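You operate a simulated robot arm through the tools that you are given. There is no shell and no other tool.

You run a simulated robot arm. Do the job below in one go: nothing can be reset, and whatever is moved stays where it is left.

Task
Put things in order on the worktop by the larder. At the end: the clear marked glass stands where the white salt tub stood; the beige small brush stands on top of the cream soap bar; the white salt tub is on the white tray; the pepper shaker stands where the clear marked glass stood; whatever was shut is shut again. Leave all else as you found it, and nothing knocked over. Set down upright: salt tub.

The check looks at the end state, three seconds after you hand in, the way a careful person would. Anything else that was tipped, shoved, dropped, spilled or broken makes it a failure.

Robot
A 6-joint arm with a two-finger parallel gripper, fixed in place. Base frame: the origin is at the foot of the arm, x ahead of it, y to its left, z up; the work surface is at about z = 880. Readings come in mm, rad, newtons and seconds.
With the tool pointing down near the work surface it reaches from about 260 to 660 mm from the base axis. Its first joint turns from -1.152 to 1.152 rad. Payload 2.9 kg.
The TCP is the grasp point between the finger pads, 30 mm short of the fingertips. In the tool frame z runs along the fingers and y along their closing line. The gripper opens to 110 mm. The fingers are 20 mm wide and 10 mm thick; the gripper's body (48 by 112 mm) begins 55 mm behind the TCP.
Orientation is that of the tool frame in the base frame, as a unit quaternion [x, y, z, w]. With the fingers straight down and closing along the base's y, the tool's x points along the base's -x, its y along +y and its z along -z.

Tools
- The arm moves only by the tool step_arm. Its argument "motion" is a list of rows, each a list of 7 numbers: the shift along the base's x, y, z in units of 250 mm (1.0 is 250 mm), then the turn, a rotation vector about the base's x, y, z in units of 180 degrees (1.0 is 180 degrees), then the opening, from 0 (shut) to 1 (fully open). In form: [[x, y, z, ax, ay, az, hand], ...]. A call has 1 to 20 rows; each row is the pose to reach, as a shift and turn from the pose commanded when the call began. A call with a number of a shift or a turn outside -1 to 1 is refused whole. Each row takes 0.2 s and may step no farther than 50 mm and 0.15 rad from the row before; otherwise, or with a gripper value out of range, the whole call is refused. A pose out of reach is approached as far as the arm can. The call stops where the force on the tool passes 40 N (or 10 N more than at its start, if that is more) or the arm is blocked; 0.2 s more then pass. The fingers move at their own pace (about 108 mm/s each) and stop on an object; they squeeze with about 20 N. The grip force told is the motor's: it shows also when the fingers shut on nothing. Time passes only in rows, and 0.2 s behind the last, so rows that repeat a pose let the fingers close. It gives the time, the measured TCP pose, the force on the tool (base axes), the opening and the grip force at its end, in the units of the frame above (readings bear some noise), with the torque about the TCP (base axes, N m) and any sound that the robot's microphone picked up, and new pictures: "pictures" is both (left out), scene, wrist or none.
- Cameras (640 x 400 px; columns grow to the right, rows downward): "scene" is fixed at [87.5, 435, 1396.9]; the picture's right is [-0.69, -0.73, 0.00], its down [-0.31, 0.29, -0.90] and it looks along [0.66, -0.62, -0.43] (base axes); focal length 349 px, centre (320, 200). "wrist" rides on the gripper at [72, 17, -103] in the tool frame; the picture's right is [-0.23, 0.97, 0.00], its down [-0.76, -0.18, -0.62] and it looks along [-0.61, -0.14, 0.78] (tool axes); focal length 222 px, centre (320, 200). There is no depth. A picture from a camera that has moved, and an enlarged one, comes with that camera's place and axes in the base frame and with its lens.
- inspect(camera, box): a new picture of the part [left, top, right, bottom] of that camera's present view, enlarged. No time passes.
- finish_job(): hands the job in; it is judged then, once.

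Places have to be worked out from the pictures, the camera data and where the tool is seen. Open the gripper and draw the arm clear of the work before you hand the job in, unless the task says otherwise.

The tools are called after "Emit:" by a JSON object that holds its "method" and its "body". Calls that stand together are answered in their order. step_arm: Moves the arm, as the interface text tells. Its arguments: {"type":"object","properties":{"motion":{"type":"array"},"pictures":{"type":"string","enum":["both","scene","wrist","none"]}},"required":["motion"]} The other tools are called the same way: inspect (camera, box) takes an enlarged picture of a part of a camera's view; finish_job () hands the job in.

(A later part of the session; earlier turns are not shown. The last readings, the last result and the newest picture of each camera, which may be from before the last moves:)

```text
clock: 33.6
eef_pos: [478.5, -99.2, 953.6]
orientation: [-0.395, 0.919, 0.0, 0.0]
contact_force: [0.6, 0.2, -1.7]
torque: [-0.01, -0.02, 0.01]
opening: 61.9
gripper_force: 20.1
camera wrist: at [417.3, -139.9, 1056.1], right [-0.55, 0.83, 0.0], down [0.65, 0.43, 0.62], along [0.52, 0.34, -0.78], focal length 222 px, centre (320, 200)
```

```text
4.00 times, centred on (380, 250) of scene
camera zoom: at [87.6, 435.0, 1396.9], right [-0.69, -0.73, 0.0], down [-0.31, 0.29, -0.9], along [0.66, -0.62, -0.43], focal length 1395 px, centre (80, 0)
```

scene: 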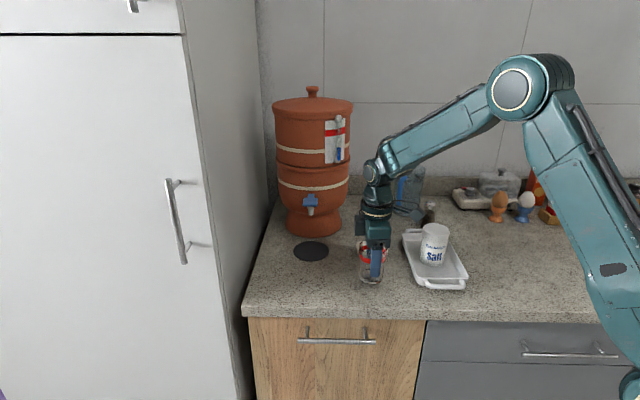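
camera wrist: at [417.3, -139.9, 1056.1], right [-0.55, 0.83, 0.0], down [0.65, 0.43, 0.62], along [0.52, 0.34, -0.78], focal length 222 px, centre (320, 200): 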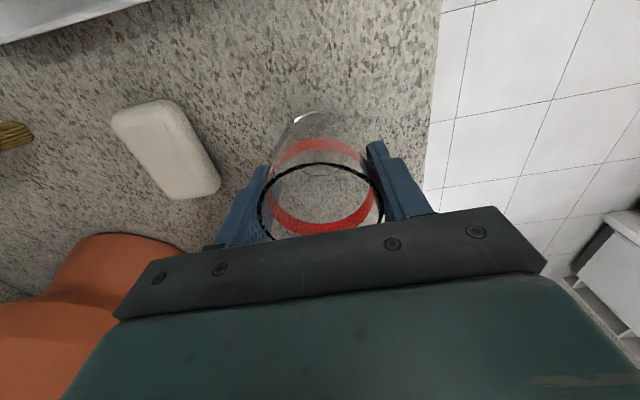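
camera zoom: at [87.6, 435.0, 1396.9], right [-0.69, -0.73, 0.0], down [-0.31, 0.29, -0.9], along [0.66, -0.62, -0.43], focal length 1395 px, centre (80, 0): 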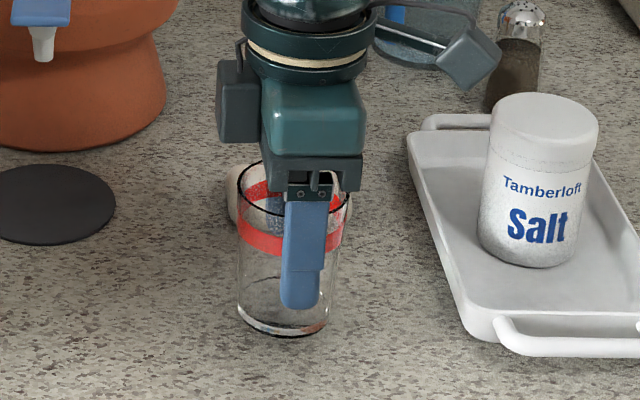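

The glass is lifted and hangs level in the grip at 61.9 mm. I'll raise it another 50 mm and carry it gently to the salt tub's old place at (637, 32.5).

Emit:
{"method": "step_arm", "body": {"motion": [[0, 0, 0.012, 0, 0, 0, 0], [0, 0, 0.036, 0, 0, 0, 0], [0, 0, 0.07, 0, 0, 0, 0], [0, 0, 0.11, 0, 0, 0, 0], [0, 0, 0.15, 0, 0, 0, 0], [0, 0, 0.18, 0, 0, 0, 0], [0, 0, 0.196, 0, 0, 0, 0], [0, 0, 0.2, 0, 0, 0, 0], [0.0154, 0.0128, 0.2, 0, 0, 0, 0], [0.0461, 0.0384, 0.2, 0, 0, 0, 0], [0.0922, 0.0767, 0.2, 0, 0, 0, 0], [0.1537, 0.1279, 0.2, 0, 0, 0, 0], [0.2306, 0.1918, 0.2, 0, 0, 0, 0], [0.3074, 0.2558, 0.2, 0, 0, 0, 0], [0.3843, 0.3197, 0.2, 0, 0, 0, 0], [0.4611, 0.3837, 0.2, 0, 0, 0, 0], [0.538, 0.4476, 0.2, 0, 0, 0, 0], [0.5841, 0.486, 0.2, 0, 0, 0, 0], [0.6148, 0.5116, 0.2, 0, 0, 0, 0], [0.632, 0.526, 0.2, 0, 0, 0, 0]]}}

Emit:
{"method": "inspect", "body": {"camera": "scene", "box": [240, 190, 420, 310]}}

```text
clock: 37.8
eef_pos: [636.7, 32.1, 1003.1]
orientation: [-0.395, 0.918, 0.0, 0.0]
contact_force: [0.3, 0.0, -1.3]
torque: [0.0, -0.02, 0.05]
opening: 61.4
gripper_force: 20.0
camera wrist: at [575.3, -9.0, 1105.1], right [-0.55, 0.83, 0.0], down [0.65, 0.43, 0.62], along [0.52, 0.34, -0.78], focal length 222 px, centre (320, 200)
```

scene: 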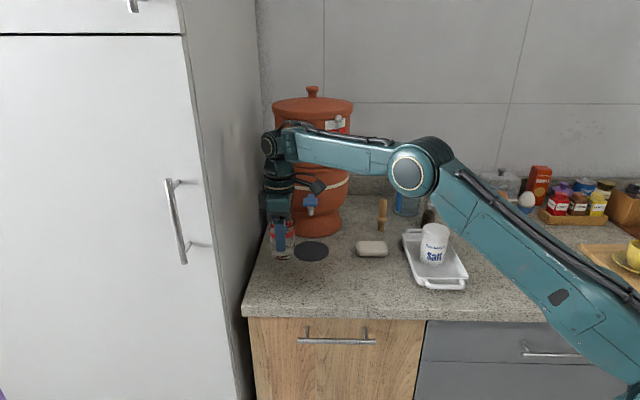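
wrist: 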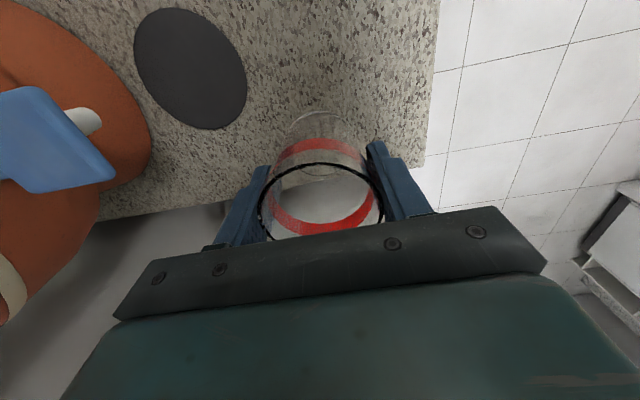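

```text
3.33 times, centred on (330, 250) of scene
camera zoom: at [87.6, 435.0, 1396.9], right [-0.69, -0.73, 0.0], down [-0.31, 0.29, -0.9], along [0.66, -0.62, -0.43], focal length 1163 px, centre (287, 33)
```

zoom: 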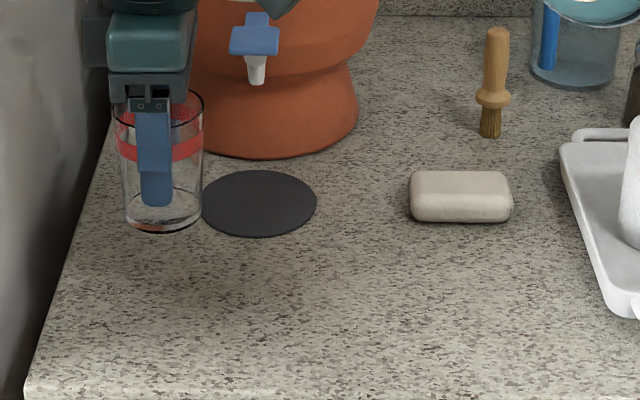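

The glass hangs over the salt tub's old spot. I'll lower it gently to a few millimetres above the worktop.

Emit:
{"method": "step_arm", "body": {"motion": [[0, 0, -0.01, 0, 0, 0, 0], [0, 0, -0.035, 0, 0, 0, 0], [0, 0, -0.07, 0, 0, 0, 0], [0, 0, -0.11, 0, 0, 0, 0], [0, 0, -0.15, 0, 0, 0, 0], [0, 0, -0.18, 0, 0, 0, 0], [0, 0, -0.2, 0, 0, 0, 0], [0, 0, -0.214, 0, 0, 0, 0], [0, 0, -0.222, 0, 0, 0, 0]]}}

Emit:
{"method": "inspect", "body": {"camera": "scene", "box": [240, 190, 420, 310]}}

```text
clock: 39.8
eef_pos: [636.9, 32.0, 946.4]
orientation: [-0.395, 0.918, -0.001, 0.0]
contact_force: [-0.7, 0.3, -1.1]
torque: [0.03, 0.03, 0.03]
opening: 61.3
gripper_force: 19.8
camera wrist: at [575.1, -8.5, 1050.6], right [-0.55, 0.83, 0.0], down [0.65, 0.43, 0.62], along [0.52, 0.34, -0.78], focal length 222 px, centre (320, 200)
```

scene: 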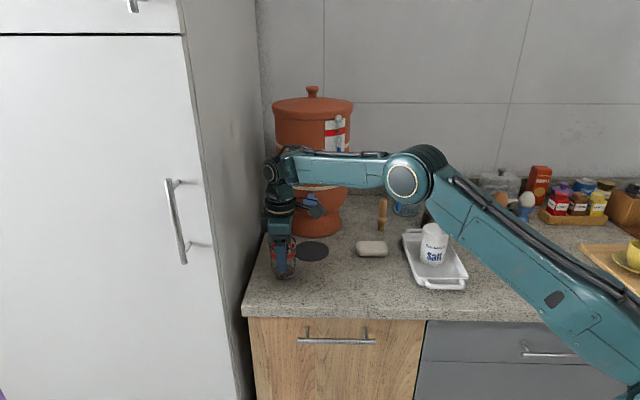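
wrist: 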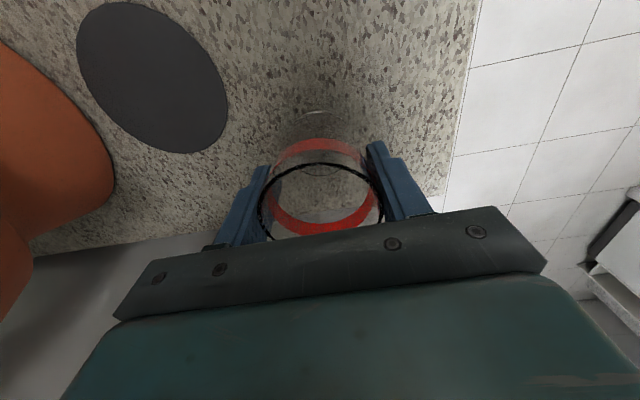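

```text
3.33 times, centred on (330, 250) of scene
camera zoom: at [87.6, 435.0, 1396.9], right [-0.69, -0.73, 0.0], down [-0.31, 0.29, -0.9], along [0.66, -0.62, -0.43], focal length 1163 px, centre (287, 33)
```

zoom: 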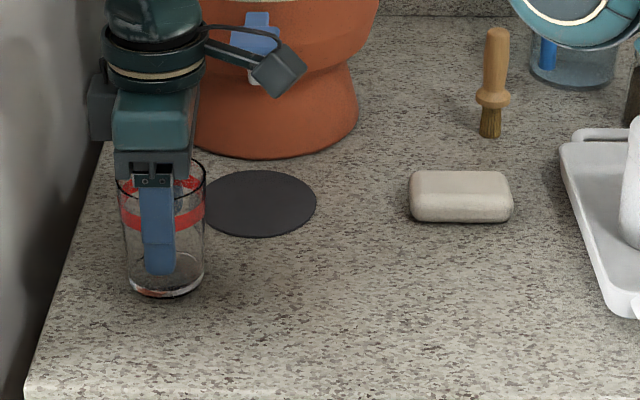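

The glass is just above the surface. I'll step down about 1 mm at a time until the force shows touch.

Emit:
{"method": "step_arm", "body": {"motion": [[0, 0, -0.006, 0, 0, 0, 0], [0, 0, -0.01, 0, 0, 0, 0], [0, 0, -0.014, 0, 0, 0, 0]], "pictures": "none"}}

```text
clock: 40.6
eef_pos: [637.9, 31.7, 944.3]
orientation: [-0.396, 0.918, 0.001, 0.0]
contact_force: [0.1, -0.2, -1.6]
torque: [-0.03, -0.02, -0.03]
opening: 61.3
gripper_force: 20.1
```

Not yet touching; two more small steps down.

Emit:
{"method": "step_arm", "body": {"motion": [[0, 0, -0.004, 0, 0, 0, 0], [0, 0, -0.008, 0, 0, 0, 0]], "pictures": "none"}}

```text
clock: 41.2
eef_pos: [637.6, 33.4, 944.1]
orientation: [-0.396, 0.918, 0.0, 0.0]
contact_force: [0.0, 0.4, -2.4]
torque: [0.0, 0.01, -0.01]
opening: 61.5
gripper_force: 20.2
```

Emit:
{"method": "step_arm", "body": {"motion": [[0, 0, -0.004, 0, 0, 0, 0], [0, 0, -0.007, 0, 0, 0, 0]], "pictures": "none"}}

```text
clock: 41.8
eef_pos: [638.6, 33.4, 942.6]
orientation: [-0.396, 0.918, 0.0, 0.002]
contact_force: [-1.2, 1.7, 5.9]
torque: [0.13, 0.16, -0.02]
opening: 61.6
gripper_force: 19.8
```

The glass has touched down (+5.9 N). I'll open the fingers gradually and rise straight up.

Emit:
{"method": "step_arm", "body": {"motion": [[0, 0, 0, 0, 0, 0, 0.58], [0, 0, 0, 0, 0, 0, 0.65], [0, 0, 0, 0, 0, 0, 0.8], [0, 0, 0, 0, 0, 0, 0.85], [0, 0, 0.03, 0, 0, 0, 0.85], [0, 0, 0.1, 0, 0, 0, 0.85], [0, 0, 0.22, 0, 0, 0, 0.85], [0, 0, 0.36, 0, 0, 0, 0.85], [0, 0, 0.5, 0, 0, 0, 0.85]]}}

Emit:
{"method": "inspect", "body": {"camera": "scene", "box": [250, 220, 410, 320]}}

Emit:
{"method": "inspect", "body": {"camera": "wrist", "box": [180, 20, 460, 220]}}

```text
clock: 43.8
eef_pos: [637.6, 33.8, 1068.2]
orientation: [-0.395, 0.919, -0.001, 0.0]
contact_force: [-0.6, -0.7, -0.1]
torque: [0.03, -0.02, 0.0]
opening: 93.5
gripper_force: 0.1
camera wrist: at [575.0, -7.0, 1170.3], right [-0.55, 0.83, 0.0], down [0.65, 0.43, 0.62], along [0.52, 0.34, -0.78], focal length 222 px, centre (320, 200)
```

scene: 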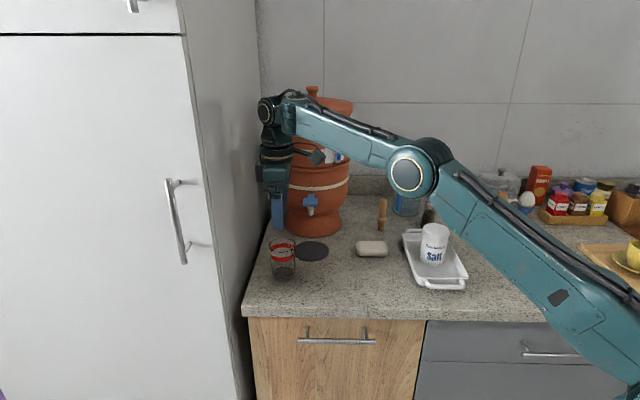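
wrist: 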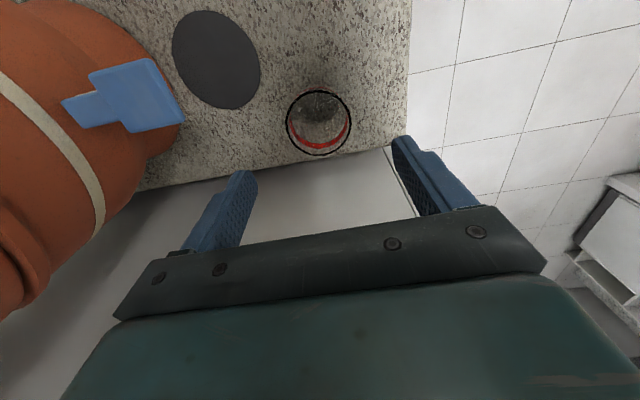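

```text
4.00 times, centred on (330, 270) of scene
camera zoom: at [87.5, 435.0, 1396.9], right [-0.69, -0.73, 0.0], down [-0.31, 0.29, -0.9], along [0.66, -0.62, -0.43], focal length 1395 px, centre (280, -80)
```

zoom: 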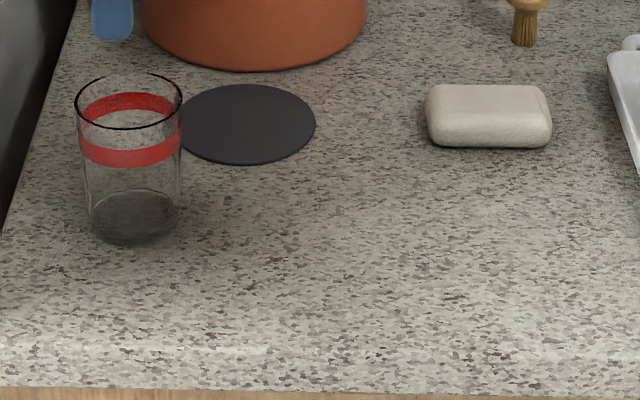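

```text
2.00 times, centred on (320, 120) of wrist
camera zoom: at [575.0, -7.0, 1170.3], right [-0.55, 0.83, 0.0], down [0.65, 0.43, 0.62], along [0.52, 0.34, -0.78], focal length 444 px, centre (320, 360)
```

zoom: 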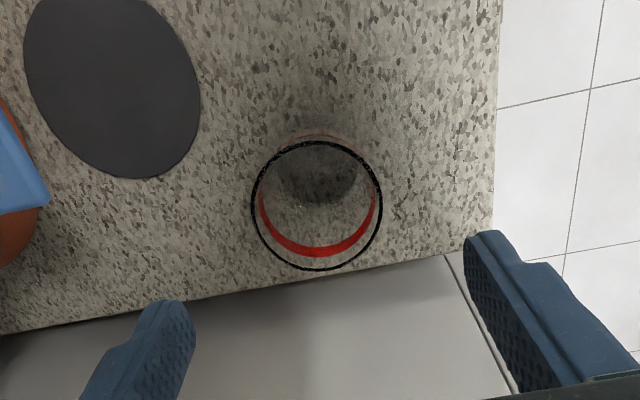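

The glass stands upright on the salt tub's old footprint. Next is the pepper, so I'll swing back over the middle of the worktop while turning the gripper toward it.

Emit:
{"method": "step_arm", "body": {"motion": [[-0.1047, -0.1017, 0, 0, 0, -0.0398, 0.7], [-0.2093, -0.2033, 0, 0, 0, -0.0796, 0.7], [-0.314, -0.305, 0, 0, 0, -0.1194, 0.7], [-0.4187, -0.4067, 0, 0, 0, -0.1593, 0.7], [-0.5233, -0.5083, 0, 0, 0, -0.1991, 0.7], [-0.628, -0.61, 0, 0, 0, -0.2389, 0.7]]}}

Emit:
{"method": "inspect", "body": {"camera": "wrist", "box": [60, 0, 540, 260]}}

Emit:
{"method": "inspect", "body": {"camera": "scene", "box": [250, 220, 410, 320]}}

```text
clock: 45.2
eef_pos: [481.1, -120.6, 1067.2]
orientation: [-0.031, 1.0, 0.001, 0.0]
contact_force: [0.2, 0.4, -0.4]
torque: [0.04, 0.0, 0.01]
opening: 76.8
gripper_force: 0.0
camera wrist: at [407.8, -107.6, 1170.1], right [0.17, 0.99, 0.0], down [0.77, -0.13, 0.62], along [0.61, -0.1, -0.78], focal length 222 px, centre (320, 200)
```

scene: 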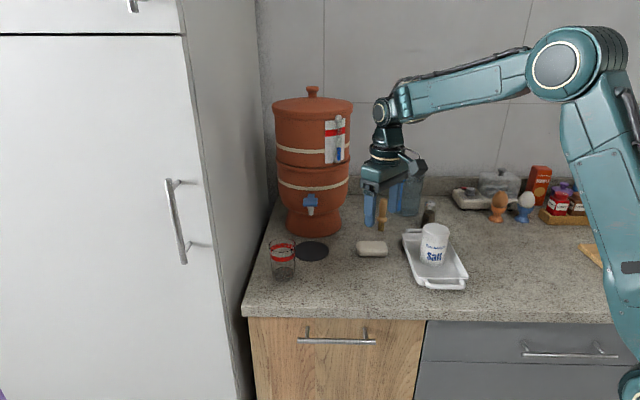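
wrist: 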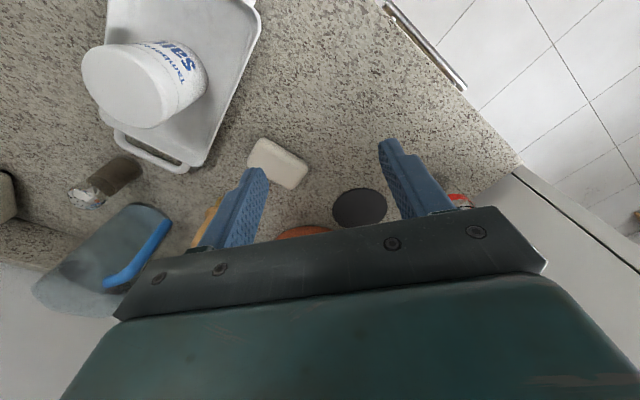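

```text
1.33 times, centred on (300, 130) of wrist
camera zoom: at [407.8, -107.6, 1170.1], right [0.17, 0.99, 0.0], down [0.77, -0.13, 0.62], along [0.61, -0.1, -0.78], focal length 296 px, centre (347, 293)
```

zoom: 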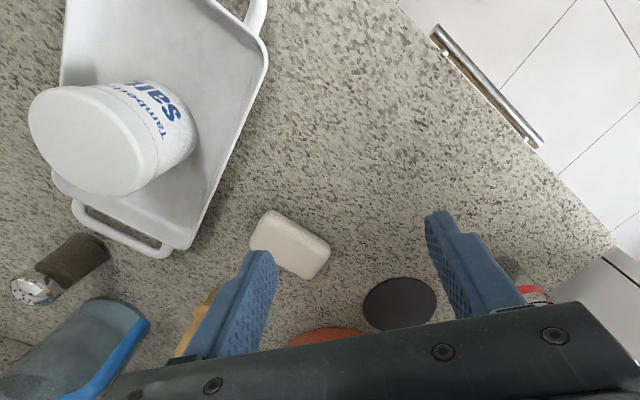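

```text
4.00 times, centred on (330, 270) of scene
camera zoom: at [87.5, 435.0, 1396.9], right [-0.69, -0.73, 0.0], down [-0.31, 0.29, -0.9], along [0.66, -0.62, -0.43], focal length 1395 px, centre (280, -80)
```

zoom: 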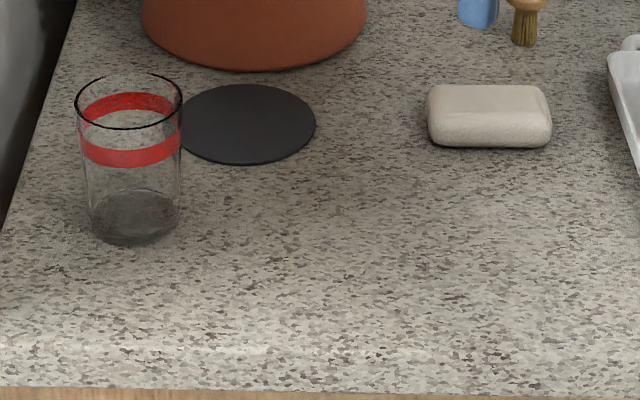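

I'm above the cleared middle; soap, tray and pepper are in view. I'll move on toward the pepper, turning to face it, for a close look.

Emit:
{"method": "step_arm", "body": {"motion": [[0.0057, -0.1429, 0, 0, 0, -0.0337, 0.7], [0.0114, -0.2857, 0, 0, 0, -0.0673, 0.7], [0.0171, -0.4286, 0, 0, 0, -0.101, 0.7], [0.0229, -0.5714, 0, 0, 0, -0.1346, 0.7], [0.0286, -0.7143, 0, 0, 0, -0.1683, 0.7], [0.0343, -0.8571, 0, 0, 0, -0.2019, 0.7], [0.04, -1.0, 0, 0, 0, -0.2356, 0.7]]}}

Emit:
{"method": "inspect", "body": {"camera": "wrist", "box": [180, 20, 460, 220]}}

Emit:
{"method": "inspect", "body": {"camera": "scene", "box": [360, 150, 480, 225]}}

```text
clock: 46.8
eef_pos: [486.8, -371.5, 1065.8]
orientation: [0.333, 0.943, 0.001, 0.0]
contact_force: [0.2, 0.1, -0.4]
torque: [0.0, 0.01, 0.03]
opening: 77.0
gripper_force: 0.0
camera wrist: at [443.0, -312.9, 1168.6], right [0.79, 0.62, 0.0], down [0.48, -0.62, 0.62], along [0.38, -0.49, -0.78], focal length 222 px, centre (320, 200)
```

scene: 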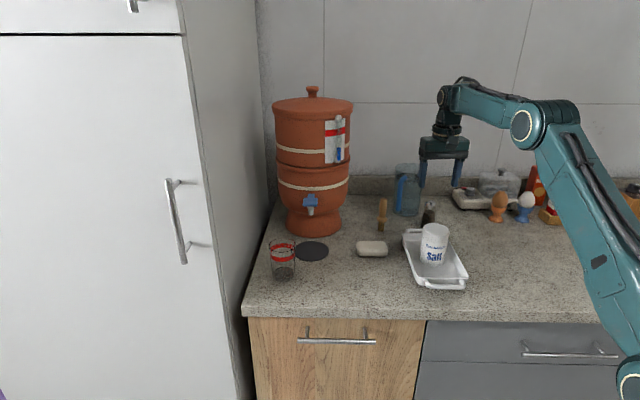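
wrist: 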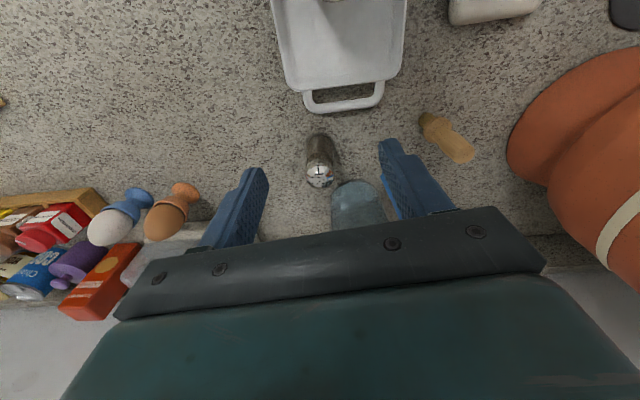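

```text
2.00 times, centred on (320, 120) of wrist
camera zoom: at [443.0, -312.9, 1168.6], right [0.79, 0.62, 0.0], down [0.48, -0.62, 0.62], along [0.38, -0.49, -0.78], focal length 444 px, centre (320, 360)
```

zoom: 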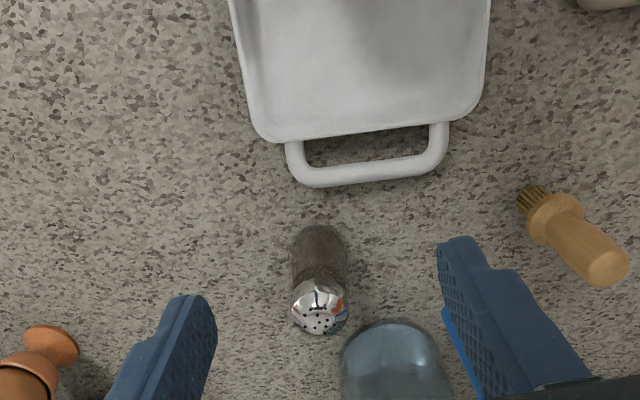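

```text
5.33 times, centred on (420, 188) of scene
camera zoom: at [87.5, 435.0, 1396.9], right [-0.69, -0.73, 0.0], down [-0.31, 0.29, -0.9], along [0.66, -0.62, -0.43], focal length 1860 px, centre (-213, 267)
```

zoom: 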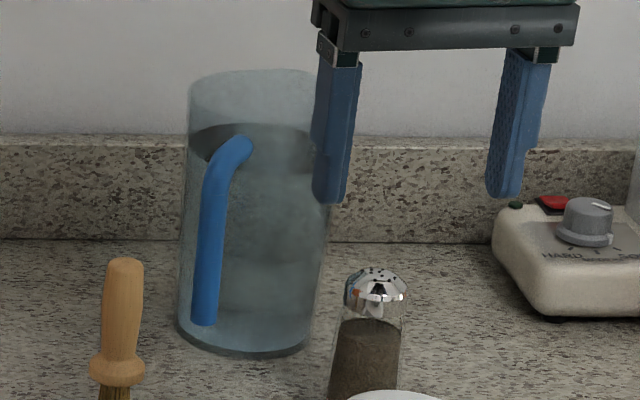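

The pepper stands at about (523, -416), cap top z≈965, roughly 669 mm from the base axis, right at the reach limit. I'll move above it at safe height and check whether the arm really gets there.

Emit:
{"method": "step_arm", "body": {"motion": [[0.045, -0.061, -0.03, 0, 0, 0, 0.7], [0.09, -0.122, -0.06, 0, 0, 0, 0.7], [0.134, -0.184, -0.1, 0, 0, 0, 0.7], [0.134, -0.184, -0.1, 0, 0, 0, 0.7]]}}

Emit:
{"method": "inspect", "body": {"camera": "wrist", "box": [180, 20, 460, 220]}}

```text
clock: 47.8
eef_pos: [513.5, -410.2, 1038.3]
orientation: [0.332, 0.943, 0.0, 0.0]
contact_force: [-0.4, 0.1, 0.5]
torque: [-0.01, 0.01, -0.02]
opening: 77.1
gripper_force: 0.1
out of reach, approached as far as the arm can: row 3, 4
camera wrist: at [468.2, -350.4, 1142.0], right [0.79, 0.62, 0.0], down [0.48, -0.62, 0.62], along [0.38, -0.49, -0.78], focal length 222 px, centre (320, 200)
```

scene: 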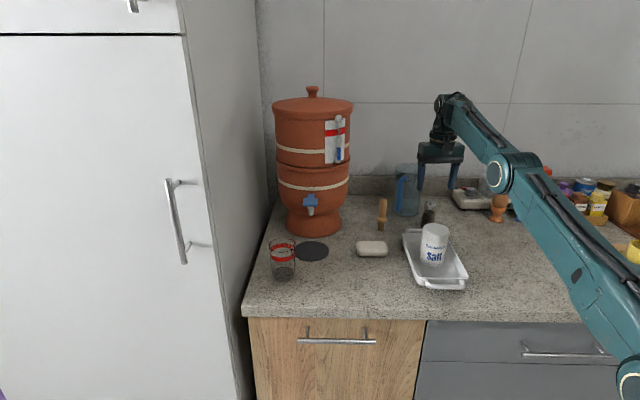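
wrist: 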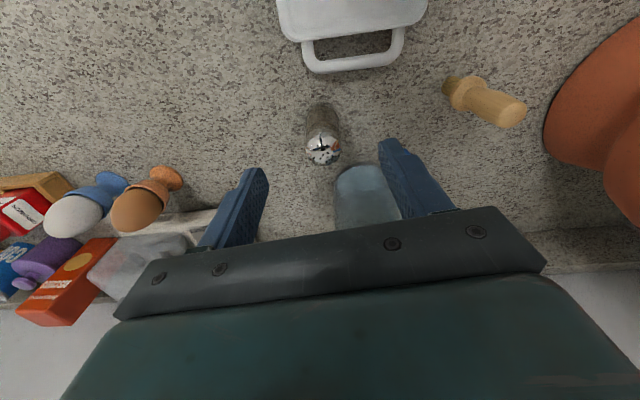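

```text
2.00 times, centred on (320, 120) of wrist
camera zoom: at [468.2, -350.4, 1142.0], right [0.79, 0.62, 0.0], down [0.48, -0.62, 0.62], along [0.38, -0.49, -0.78], focal length 444 px, centre (320, 360)
```

zoom: 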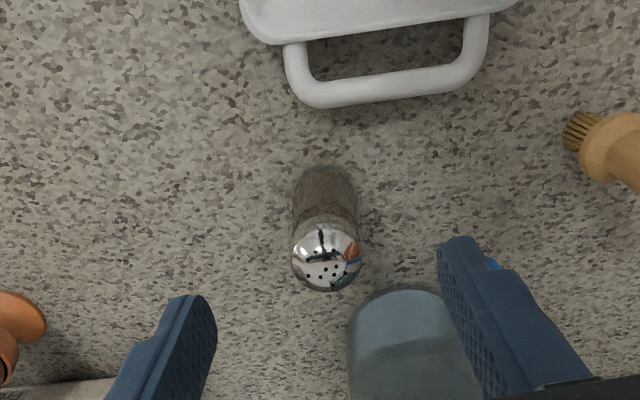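

Vertical tool stops at about 657 mm, short of the pepper. Tilting the fingers 10° outward about the closing axis should buy roughly 35 mm without spoiling the grip, so I'll do that at this height and check.

Emit:
{"method": "step_arm", "body": {"motion": [[0, 0, 0, -0.0115, -0.0145, 0, 0.7], [0, 0, 0, -0.0231, -0.0289, 0, 0.7], [0, 0, 0, -0.0346, -0.0434, 0, 0.7], [0, 0, 0, -0.0346, -0.0434, 0, 0.7]]}}

Emit:
{"method": "inspect", "body": {"camera": "wrist", "box": [180, 20, 460, 220]}}

```text
clock: 48.8
eef_pos: [514.7, -409.7, 1040.1]
orientation: [0.331, 0.94, -0.029, 0.082]
contact_force: [-0.1, 0.2, 0.2]
torque: [0.01, 0.03, 0.01]
opening: 77.0
gripper_force: 0.0
camera wrist: at [456.2, -340.6, 1128.1], right [0.78, 0.62, 0.04], down [0.39, -0.54, 0.75], along [0.48, -0.57, -0.66], focal length 222 px, centre (320, 200)
```

scene: 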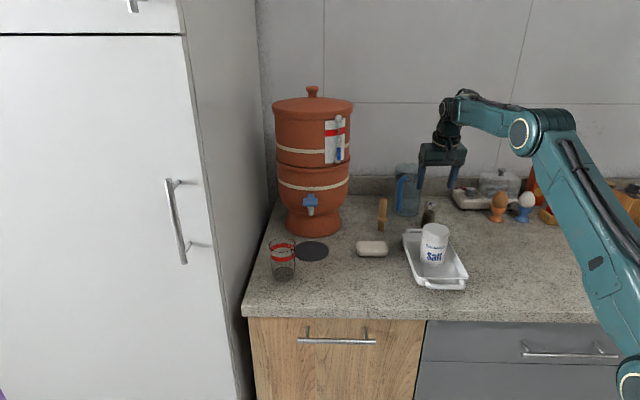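
wrist: 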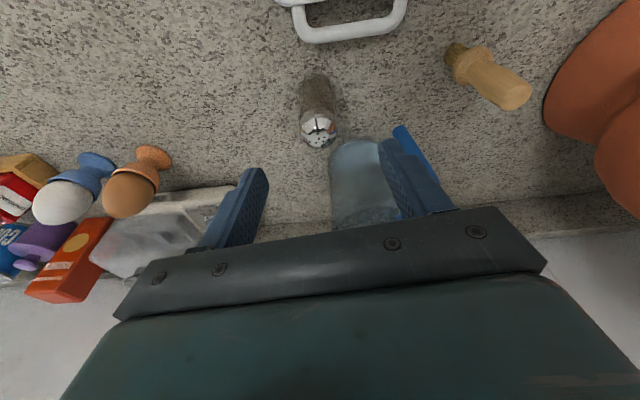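

```text
2.00 times, centred on (320, 120) of wrist
camera zoom: at [456.2, -340.6, 1128.1], right [0.78, 0.62, 0.04], down [0.39, -0.54, 0.75], along [0.48, -0.57, -0.66], focal length 444 px, centre (320, 360)
```

zoom: 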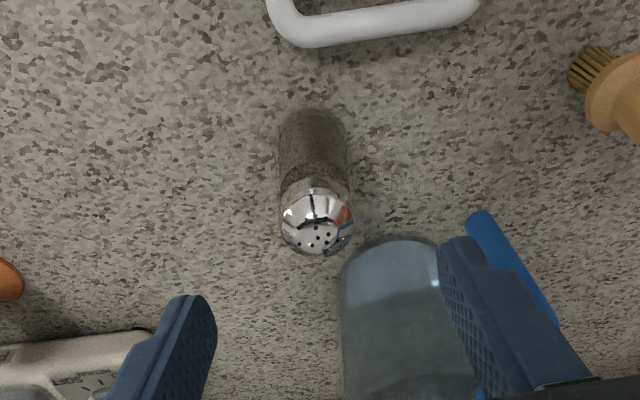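

The tilt worked without a reach flag; the pepper is at about (523, -416.5) and the TCP at (514.7, -409.7). I'll shift out over it while lowering a little, and verify.

Emit:
{"method": "step_arm", "body": {"motion": [[0.016, -0.014, -0.04, 0, 0, 0, 0.7], [0.034, -0.028, -0.1, 0, 0, 0, 0.7], [0.034, -0.028, -0.1, 0, 0, 0, 0.7]]}}

Emit:
{"method": "inspect", "body": {"camera": "wrist", "box": [180, 20, 460, 220]}}

Emit:
{"method": "inspect", "body": {"camera": "scene", "box": [370, 130, 490, 230]}}

```text
clock: 49.6
eef_pos: [524.6, -417.1, 1015.0]
orientation: [0.331, 0.94, -0.028, 0.083]
contact_force: [0.5, -0.1, 0.4]
torque: [0.02, -0.03, 0.02]
opening: 77.0
gripper_force: 0.1
camera wrist: at [465.8, -347.3, 1103.0], right [0.78, 0.62, 0.04], down [0.39, -0.54, 0.75], along [0.48, -0.57, -0.66], focal length 222 px, centre (320, 200)
```

scene: 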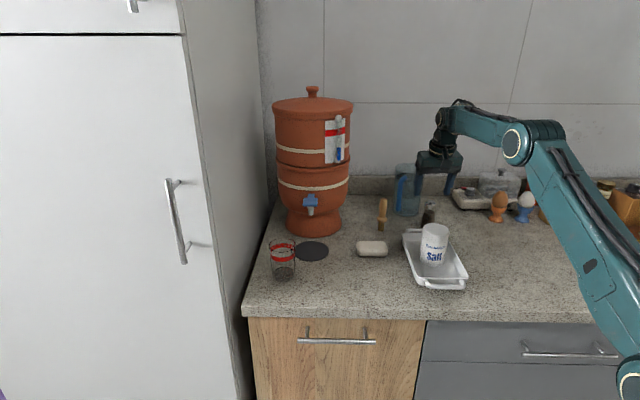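
wrist: 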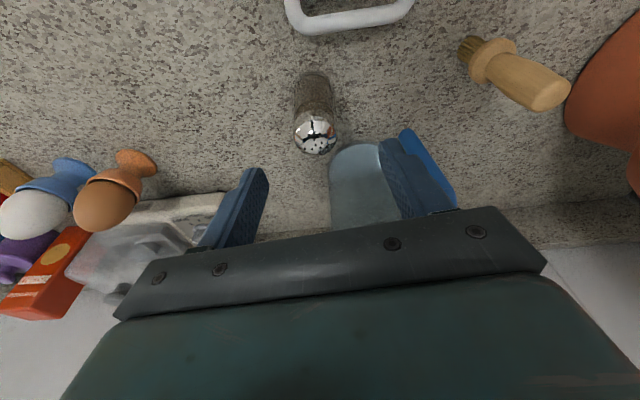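

```text
2.00 times, centred on (320, 120) of wrist
camera zoom: at [465.8, -347.3, 1103.0], right [0.78, 0.62, 0.04], down [0.39, -0.54, 0.75], along [0.48, -0.57, -0.66], focal length 444 px, centre (320, 360)
```

zoom: 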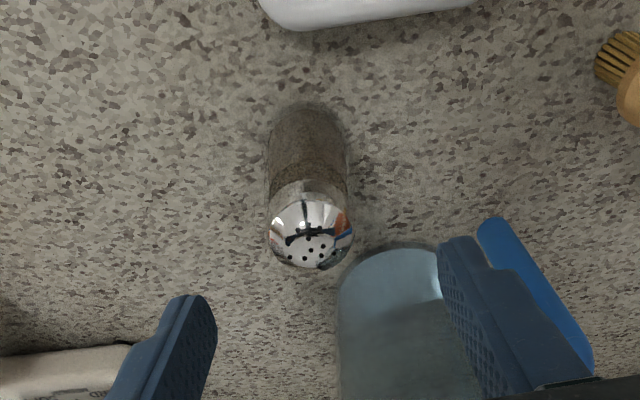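

```text
4.00 times, centred on (430, 180) of scene
camera zoom: at [87.5, 435.0, 1396.9], right [-0.69, -0.73, 0.0], down [-0.31, 0.29, -0.9], along [0.66, -0.62, -0.43], focal length 1395 px, centre (-120, 280)
```

zoom: 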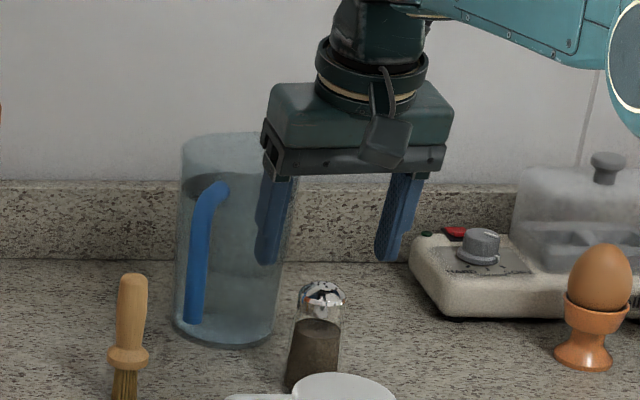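

The pepper sits centred below the tilted fingers. I'll go straight down to the grip height.

Emit:
{"method": "step_arm", "body": {"motion": [[-0.003, 0.001, -0.06, 0, 0, 0, 0.7], [-0.005, 0.002, -0.14, 0, 0, 0, 0.7], [-0.005, 0.002, -0.22, 0, 0, 0, 0.7], [-0.005, 0.002, -0.29, 0, 0, 0, 0.7], [-0.005, 0.002, -0.34, 0, 0, 0, 0.7]]}}

Emit:
{"method": "inspect", "body": {"camera": "scene", "box": [370, 150, 490, 250]}}

```text
clock: 50.8
eef_pos: [523.4, -414.8, 928.8]
orientation: [0.331, 0.94, -0.028, 0.082]
contact_force: [-0.2, -0.4, 0.0]
torque: [-0.01, -0.04, -0.02]
opening: 76.9
gripper_force: 0.1
camera wrist: at [464.5, -346.1, 1017.3], right [0.78, 0.62, 0.04], down [0.39, -0.54, 0.75], along [0.48, -0.57, -0.66], focal length 222 px, centre (320, 200)
```

scene: 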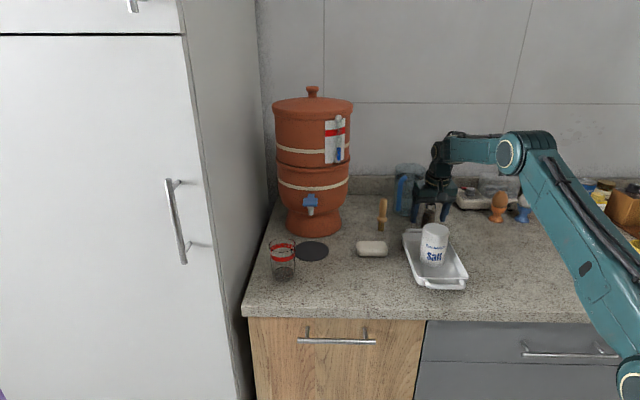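
wrist: 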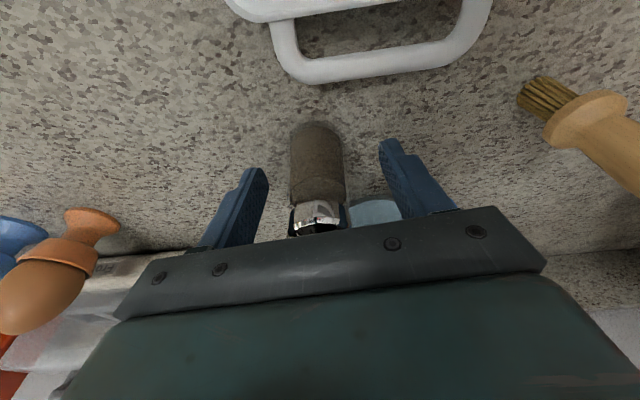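

```text
4.00 times, centred on (430, 200) of scene
camera zoom: at [87.5, 435.0, 1396.9], right [-0.69, -0.73, 0.0], down [-0.31, 0.29, -0.9], along [0.66, -0.62, -0.43], focal length 1395 px, centre (-120, 200)
```

zoom: 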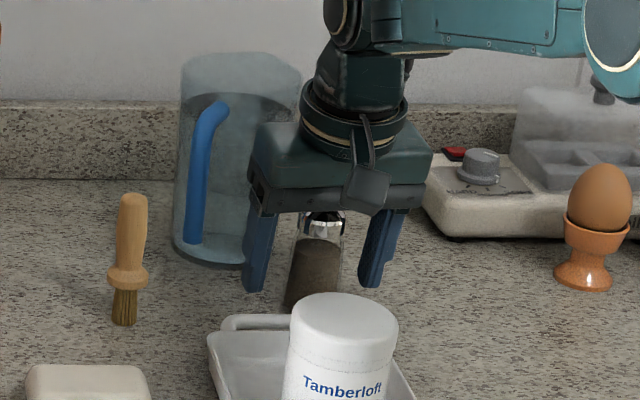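

The pepper stands between the fingers with no contact. I'll close slowly on its body and test a very small, slow lift.

Emit:
{"method": "step_arm", "body": {"motion": [[0, 0, 0, 0, 0, 0, 0.55], [0, 0, 0, 0, 0, 0, 0.45], [0, 0, 0, 0, 0, 0, 0.35], [0, 0, 0, 0, 0, 0, 0.2], [0, 0, 0, 0, 0, 0, 0], [0, 0, 0, 0, 0, 0, 0], [0, 0, 0.004, 0, 0, 0, 0], [0, 0, 0.01, 0, 0, 0, 0], [0, 0, 0.018, 0, 0, 0, 0], [0, 0, 0.026, 0, 0, 0, 0], [0, 0, 0.034, 0, 0, 0, 0], [0, 0, 0.04, 0, 0, 0, 0]]}}

Emit:
{"method": "inspect", "body": {"camera": "scene", "box": [370, 150, 490, 250]}}

```text
clock: 53.4
eef_pos: [522.8, -415.6, 938.3]
orientation: [0.331, 0.94, -0.029, 0.082]
contact_force: [0.0, 0.1, -1.0]
torque: [0.01, 0.03, 0.0]
opening: 39.2
gripper_force: 20.1
camera wrist: at [463.6, -346.7, 1026.2], right [0.78, 0.62, 0.04], down [0.39, -0.54, 0.75], along [0.48, -0.57, -0.66], focal length 222 px, centre (320, 200)
```

scene: 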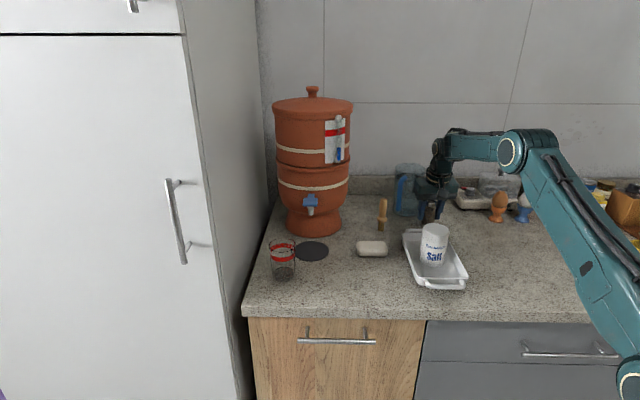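
wrist: 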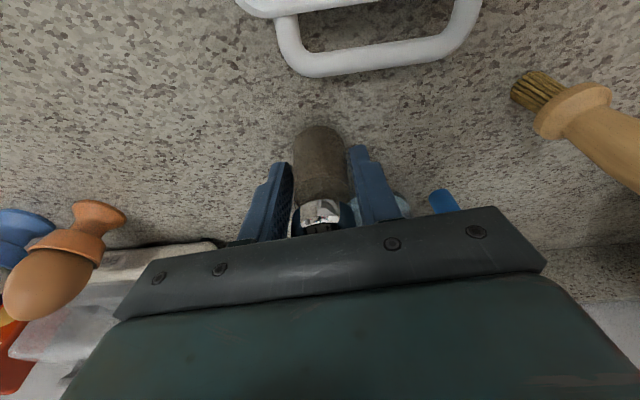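

```text
4.00 times, centred on (430, 200) of scene
camera zoom: at [87.6, 435.0, 1396.9], right [-0.69, -0.73, 0.0], down [-0.31, 0.29, -0.9], along [0.66, -0.62, -0.43], focal length 1395 px, centre (-120, 200)
```

zoom: 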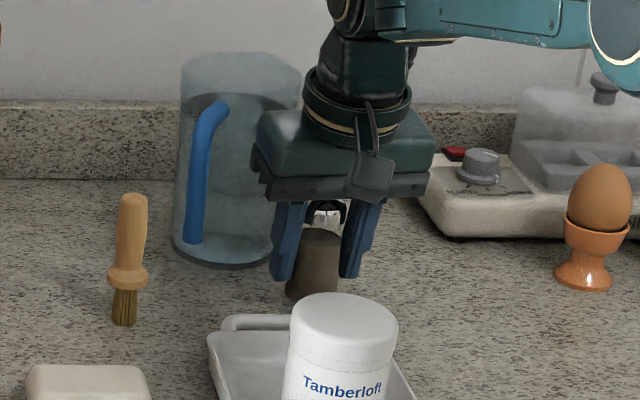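

The pepper is held at 39 mm and hangs straight. I'll lift it slowly clear of the tub and tray.

Emit:
{"method": "step_arm", "body": {"motion": [[0, 0, 0.012, 0, 0, 0, 0], [0, 0, 0.036, 0, 0, 0, 0], [0, 0, 0.07, 0, 0, 0, 0], [0, 0, 0.11, 0, 0, 0, 0], [0, 0, 0.15, 0, 0, 0, 0], [0, 0, 0.19, 0, 0, 0, 0], [0, 0, 0.23, 0, 0, 0, 0], [0, 0, 0.27, 0, 0, 0, 0], [0, 0, 0.31, 0, 0, 0, 0], [0, 0, 0.35, 0, 0, 0, 0], [0, 0, 0.38, 0, 0, 0, 0], [0, 0, 0.396, 0, 0, 0, 0], [0, 0, 0.4, 0, 0, 0, 0]]}}

```text
clock: 56.2
eef_pos: [523.2, -416.9, 1037.2]
orientation: [0.331, 0.94, -0.029, 0.083]
contact_force: [0.2, -0.4, -0.5]
torque: [-0.03, 0.01, 0.0]
opening: 39.2
gripper_force: 20.1
camera wrist: at [463.6, -347.2, 1127.4], right [0.78, 0.62, 0.04], down [0.39, -0.54, 0.75], along [0.48, -0.57, -0.67], focal length 222 px, centre (320, 200)
```

scene: 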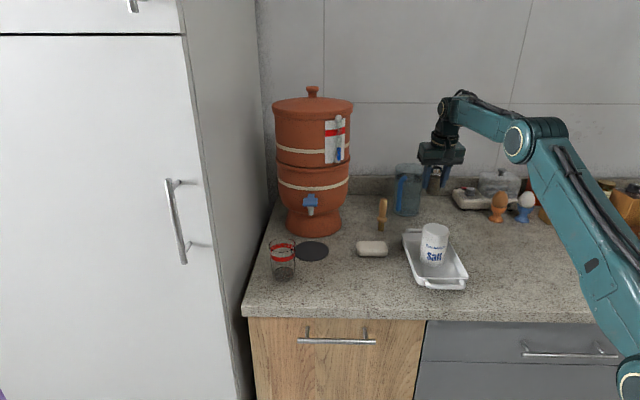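
wrist: 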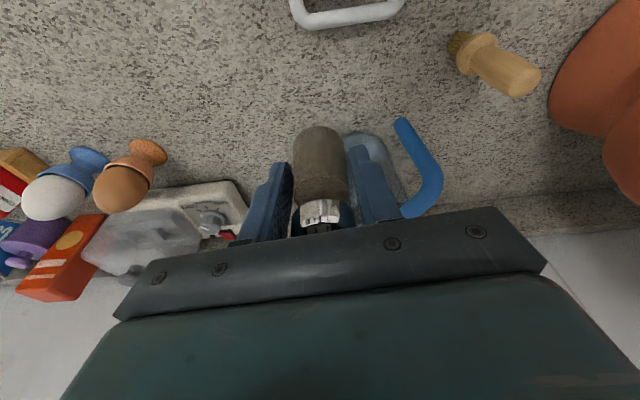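

The pepper is up at about 990 mm base height. I'll carry it gently toward the glass's old place, halfway first.

Emit:
{"method": "step_arm", "body": {"motion": [[-0.0027, 0.0198, 0, 0, 0, 0, 0], [-0.0082, 0.0594, 0, 0, 0, 0, 0], [-0.0163, 0.1189, 0, 0, 0, 0, 0], [-0.0272, 0.1981, 0, 0, 0, 0, 0], [-0.0408, 0.2972, 0, 0, 0, 0, 0], [-0.0544, 0.3963, 0, 0, 0, 0, 0], [-0.0653, 0.4755, 0, 0, 0, 0, 0], [-0.0762, 0.5548, 0, 0, 0, 0, 0], [-0.0827, 0.6024, 0, 0, 0, 0, 0], [-0.086, 0.6261, 0, 0, 0, 0, 0], [-0.087, 0.6341, 0, 0, 0, 0, 0]]}}

Emit:
{"method": "inspect", "body": {"camera": "wrist", "box": [160, 0, 640, 300]}}

```text
clock: 58.6
eef_pos: [499.4, -259.2, 1039.5]
orientation: [0.331, 0.94, -0.029, 0.083]
contact_force: [0.2, 0.0, -0.9]
torque: [0.03, 0.01, 0.01]
opening: 39.0
gripper_force: 19.9
camera wrist: at [441.0, -188.9, 1127.6], right [0.78, 0.62, 0.04], down [0.39, -0.54, 0.75], along [0.48, -0.57, -0.67], focal length 222 px, centre (320, 200)
```

scene: 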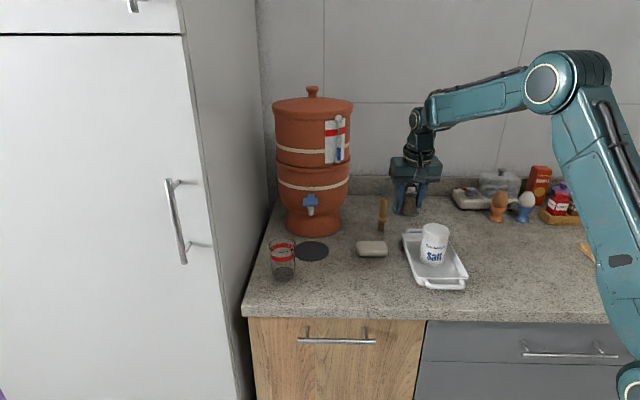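
wrist: 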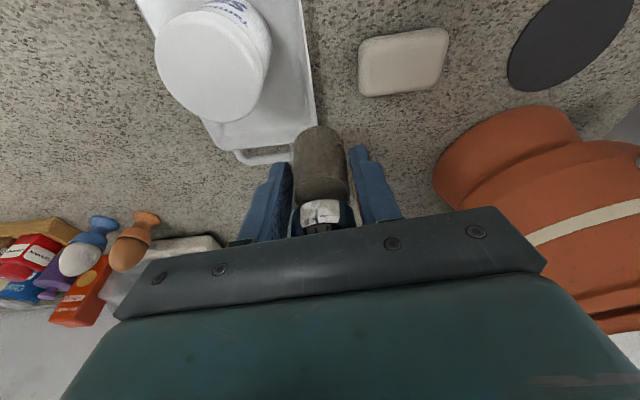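

```text
1.33 times, centred on (400, 150) of wrist
camera zoom: at [441.0, -188.9, 1127.6], right [0.78, 0.62, 0.04], down [0.39, -0.54, 0.75], along [0.48, -0.57, -0.67], focal length 296 px, centre (213, 267)
```

zoom: 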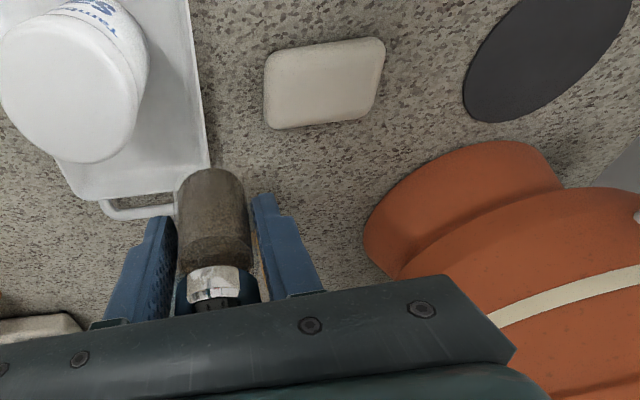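

Everything is clear and the pepper is steady. I'll carry it the rest of the way above (479.5, -99).

Emit:
{"method": "step_arm", "body": {"motion": [[-0.0027, 0.0198, 0, 0, 0, 0, 0], [-0.0082, 0.0594, 0, 0, 0, 0, 0], [-0.0163, 0.1189, 0, 0, 0, 0, 0], [-0.0272, 0.1981, 0, 0, 0, 0, 0], [-0.0408, 0.2972, 0, 0, 0, 0, 0], [-0.0544, 0.3963, 0, 0, 0, 0, 0], [-0.0653, 0.4755, 0, 0, 0, 0, 0], [-0.0762, 0.5548, 0, 0, 0, 0, 0], [-0.0827, 0.6024, 0, 0, 0, 0, 0], [-0.086, 0.6261, 0, 0, 0, 0, 0], [-0.087, 0.635, 0, 0, 0, 0, 0]]}}

```text
clock: 61.0
eef_pos: [478.6, -98.1, 1038.6]
orientation: [0.332, 0.939, -0.029, 0.083]
contact_force: [-0.3, 1.0, -0.7]
torque: [0.0, 0.02, -0.01]
opening: 39.2
gripper_force: 19.9
camera wrist: at [419.7, -28.2, 1126.5], right [0.78, 0.62, 0.04], down [0.39, -0.54, 0.75], along [0.48, -0.57, -0.67], focal length 222 px, centre (320, 200)
```

scene: 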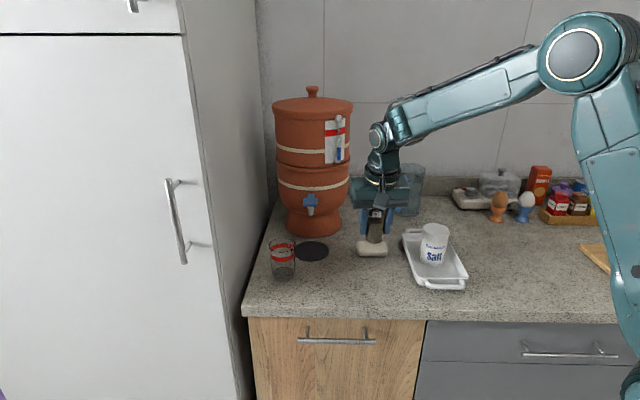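
wrist: 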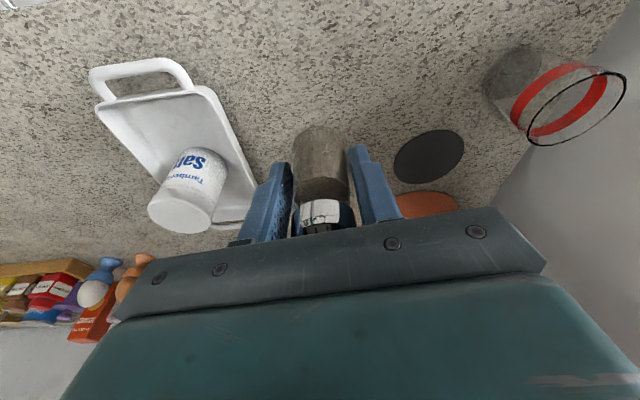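

The pepper is above the glass's old place. I'll lower it gently to about 8 mm above the worktop.

Emit:
{"method": "step_arm", "body": {"motion": [[0.002, -0.002, -0.012, 0, 0, 0, 0], [0.003, -0.003, -0.036, 0, 0, 0, 0], [0.003, -0.003, -0.07, 0, 0, 0, 0], [0.003, -0.003, -0.11, 0, 0, 0, 0], [0.003, -0.003, -0.15, 0, 0, 0, 0], [0.003, -0.003, -0.19, 0, 0, 0, 0], [0.003, -0.003, -0.23, 0, 0, 0, 0], [0.003, -0.003, -0.27, 0, 0, 0, 0], [0.003, -0.003, -0.31, 0, 0, 0, 0], [0.003, -0.003, -0.345, 0, 0, 0, 0], [0.003, -0.003, -0.375, 0, 0, 0, 0], [0.003, -0.003, -0.395, 0, 0, 0, 0], [0.003, -0.003, -0.405, 0, 0, 0, 0]]}}

Emit:
{"method": "inspect", "body": {"camera": "scene", "box": [330, 200, 450, 300]}}

```text
clock: 63.8
eef_pos: [480.9, -101.4, 937.5]
orientation: [0.331, 0.94, -0.029, 0.083]
contact_force: [0.7, -0.5, -1.6]
torque: [-0.01, -0.06, 0.04]
opening: 39.2
gripper_force: 20.5
camera wrist: at [420.2, -31.4, 1026.5], right [0.78, 0.62, 0.04], down [0.39, -0.54, 0.75], along [0.48, -0.57, -0.67], focal length 222 px, centre (320, 200)
```

scene: 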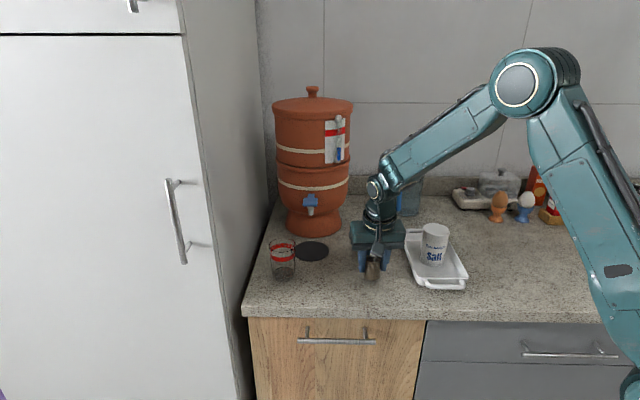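
wrist: 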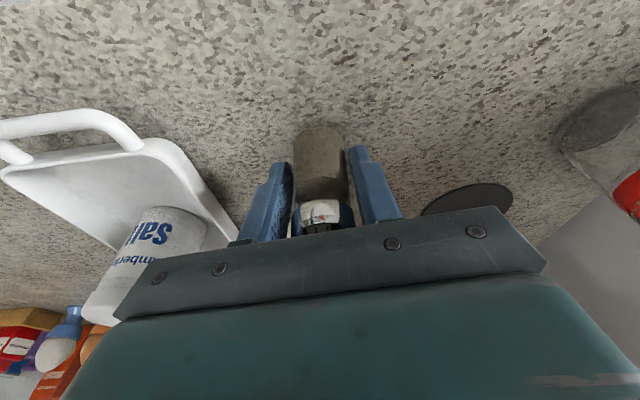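

```text
4.00 times, centred on (390, 250) of scene
camera zoom: at [87.6, 435.0, 1396.9], right [-0.69, -0.73, 0.0], down [-0.31, 0.29, -0.9], along [0.66, -0.62, -0.43], focal length 1395 px, centre (40, 0)
```

zoom: 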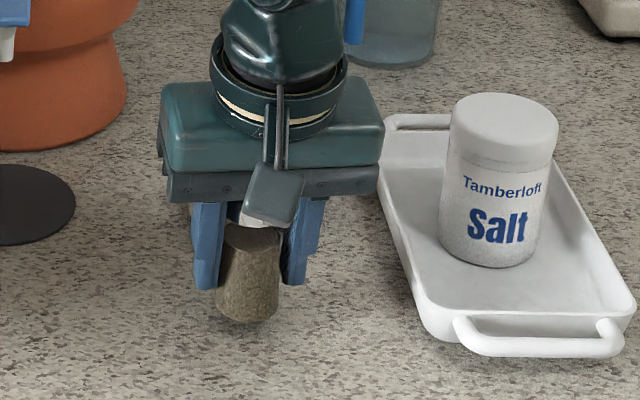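

The pepper is within about 2 mm of the glass's old footprint. I'll nudge it slightly and step down until it touches.

Emit:
{"method": "step_arm", "body": {"motion": [[0.002, 0.003, -0.008, 0, 0, 0, 0], [0.003, 0.006, -0.014, 0, 0, 0, 0], [0.003, 0.006, -0.02, 0, 0, 0, 0], [0.003, 0.006, -0.024, 0, 0, 0, 0]], "pictures": "none"}}

```text
clock: 64.8
eef_pos: [480.7, -99.5, 932.5]
orientation: [0.331, 0.94, -0.029, 0.082]
contact_force: [0.1, -0.6, -0.8]
torque: [-0.01, 0.01, 0.0]
opening: 39.3
gripper_force: 19.6
```

Not yet touching; a little further down.

Emit:
{"method": "step_arm", "body": {"motion": [[0, 0, -0.004, 0, 0, 0, 0], [0, 0, -0.008, 0, 0, 0, 0]], "pictures": "none"}}

```text
clock: 65.4
eef_pos: [480.8, -98.7, 930.6]
orientation: [0.331, 0.94, -0.029, 0.083]
contact_force: [-0.4, 0.1, -0.2]
torque: [-0.02, 0.05, 0.01]
opening: 39.1
gripper_force: 19.4
```

Emit:
{"method": "step_arm", "body": {"motion": [[0, 0, -0.004, 0, 0, 0, 0], [0, 0, -0.007, 0, 0, 0, 0]], "pictures": "none"}}

```text
clock: 66.0
eef_pos: [480.3, -97.9, 929.7]
orientation: [0.331, 0.94, -0.03, 0.083]
contact_force: [-4.0, -0.1, 10.8]
torque: [0.0, 0.16, -0.01]
opening: 39.0
gripper_force: 19.8
```

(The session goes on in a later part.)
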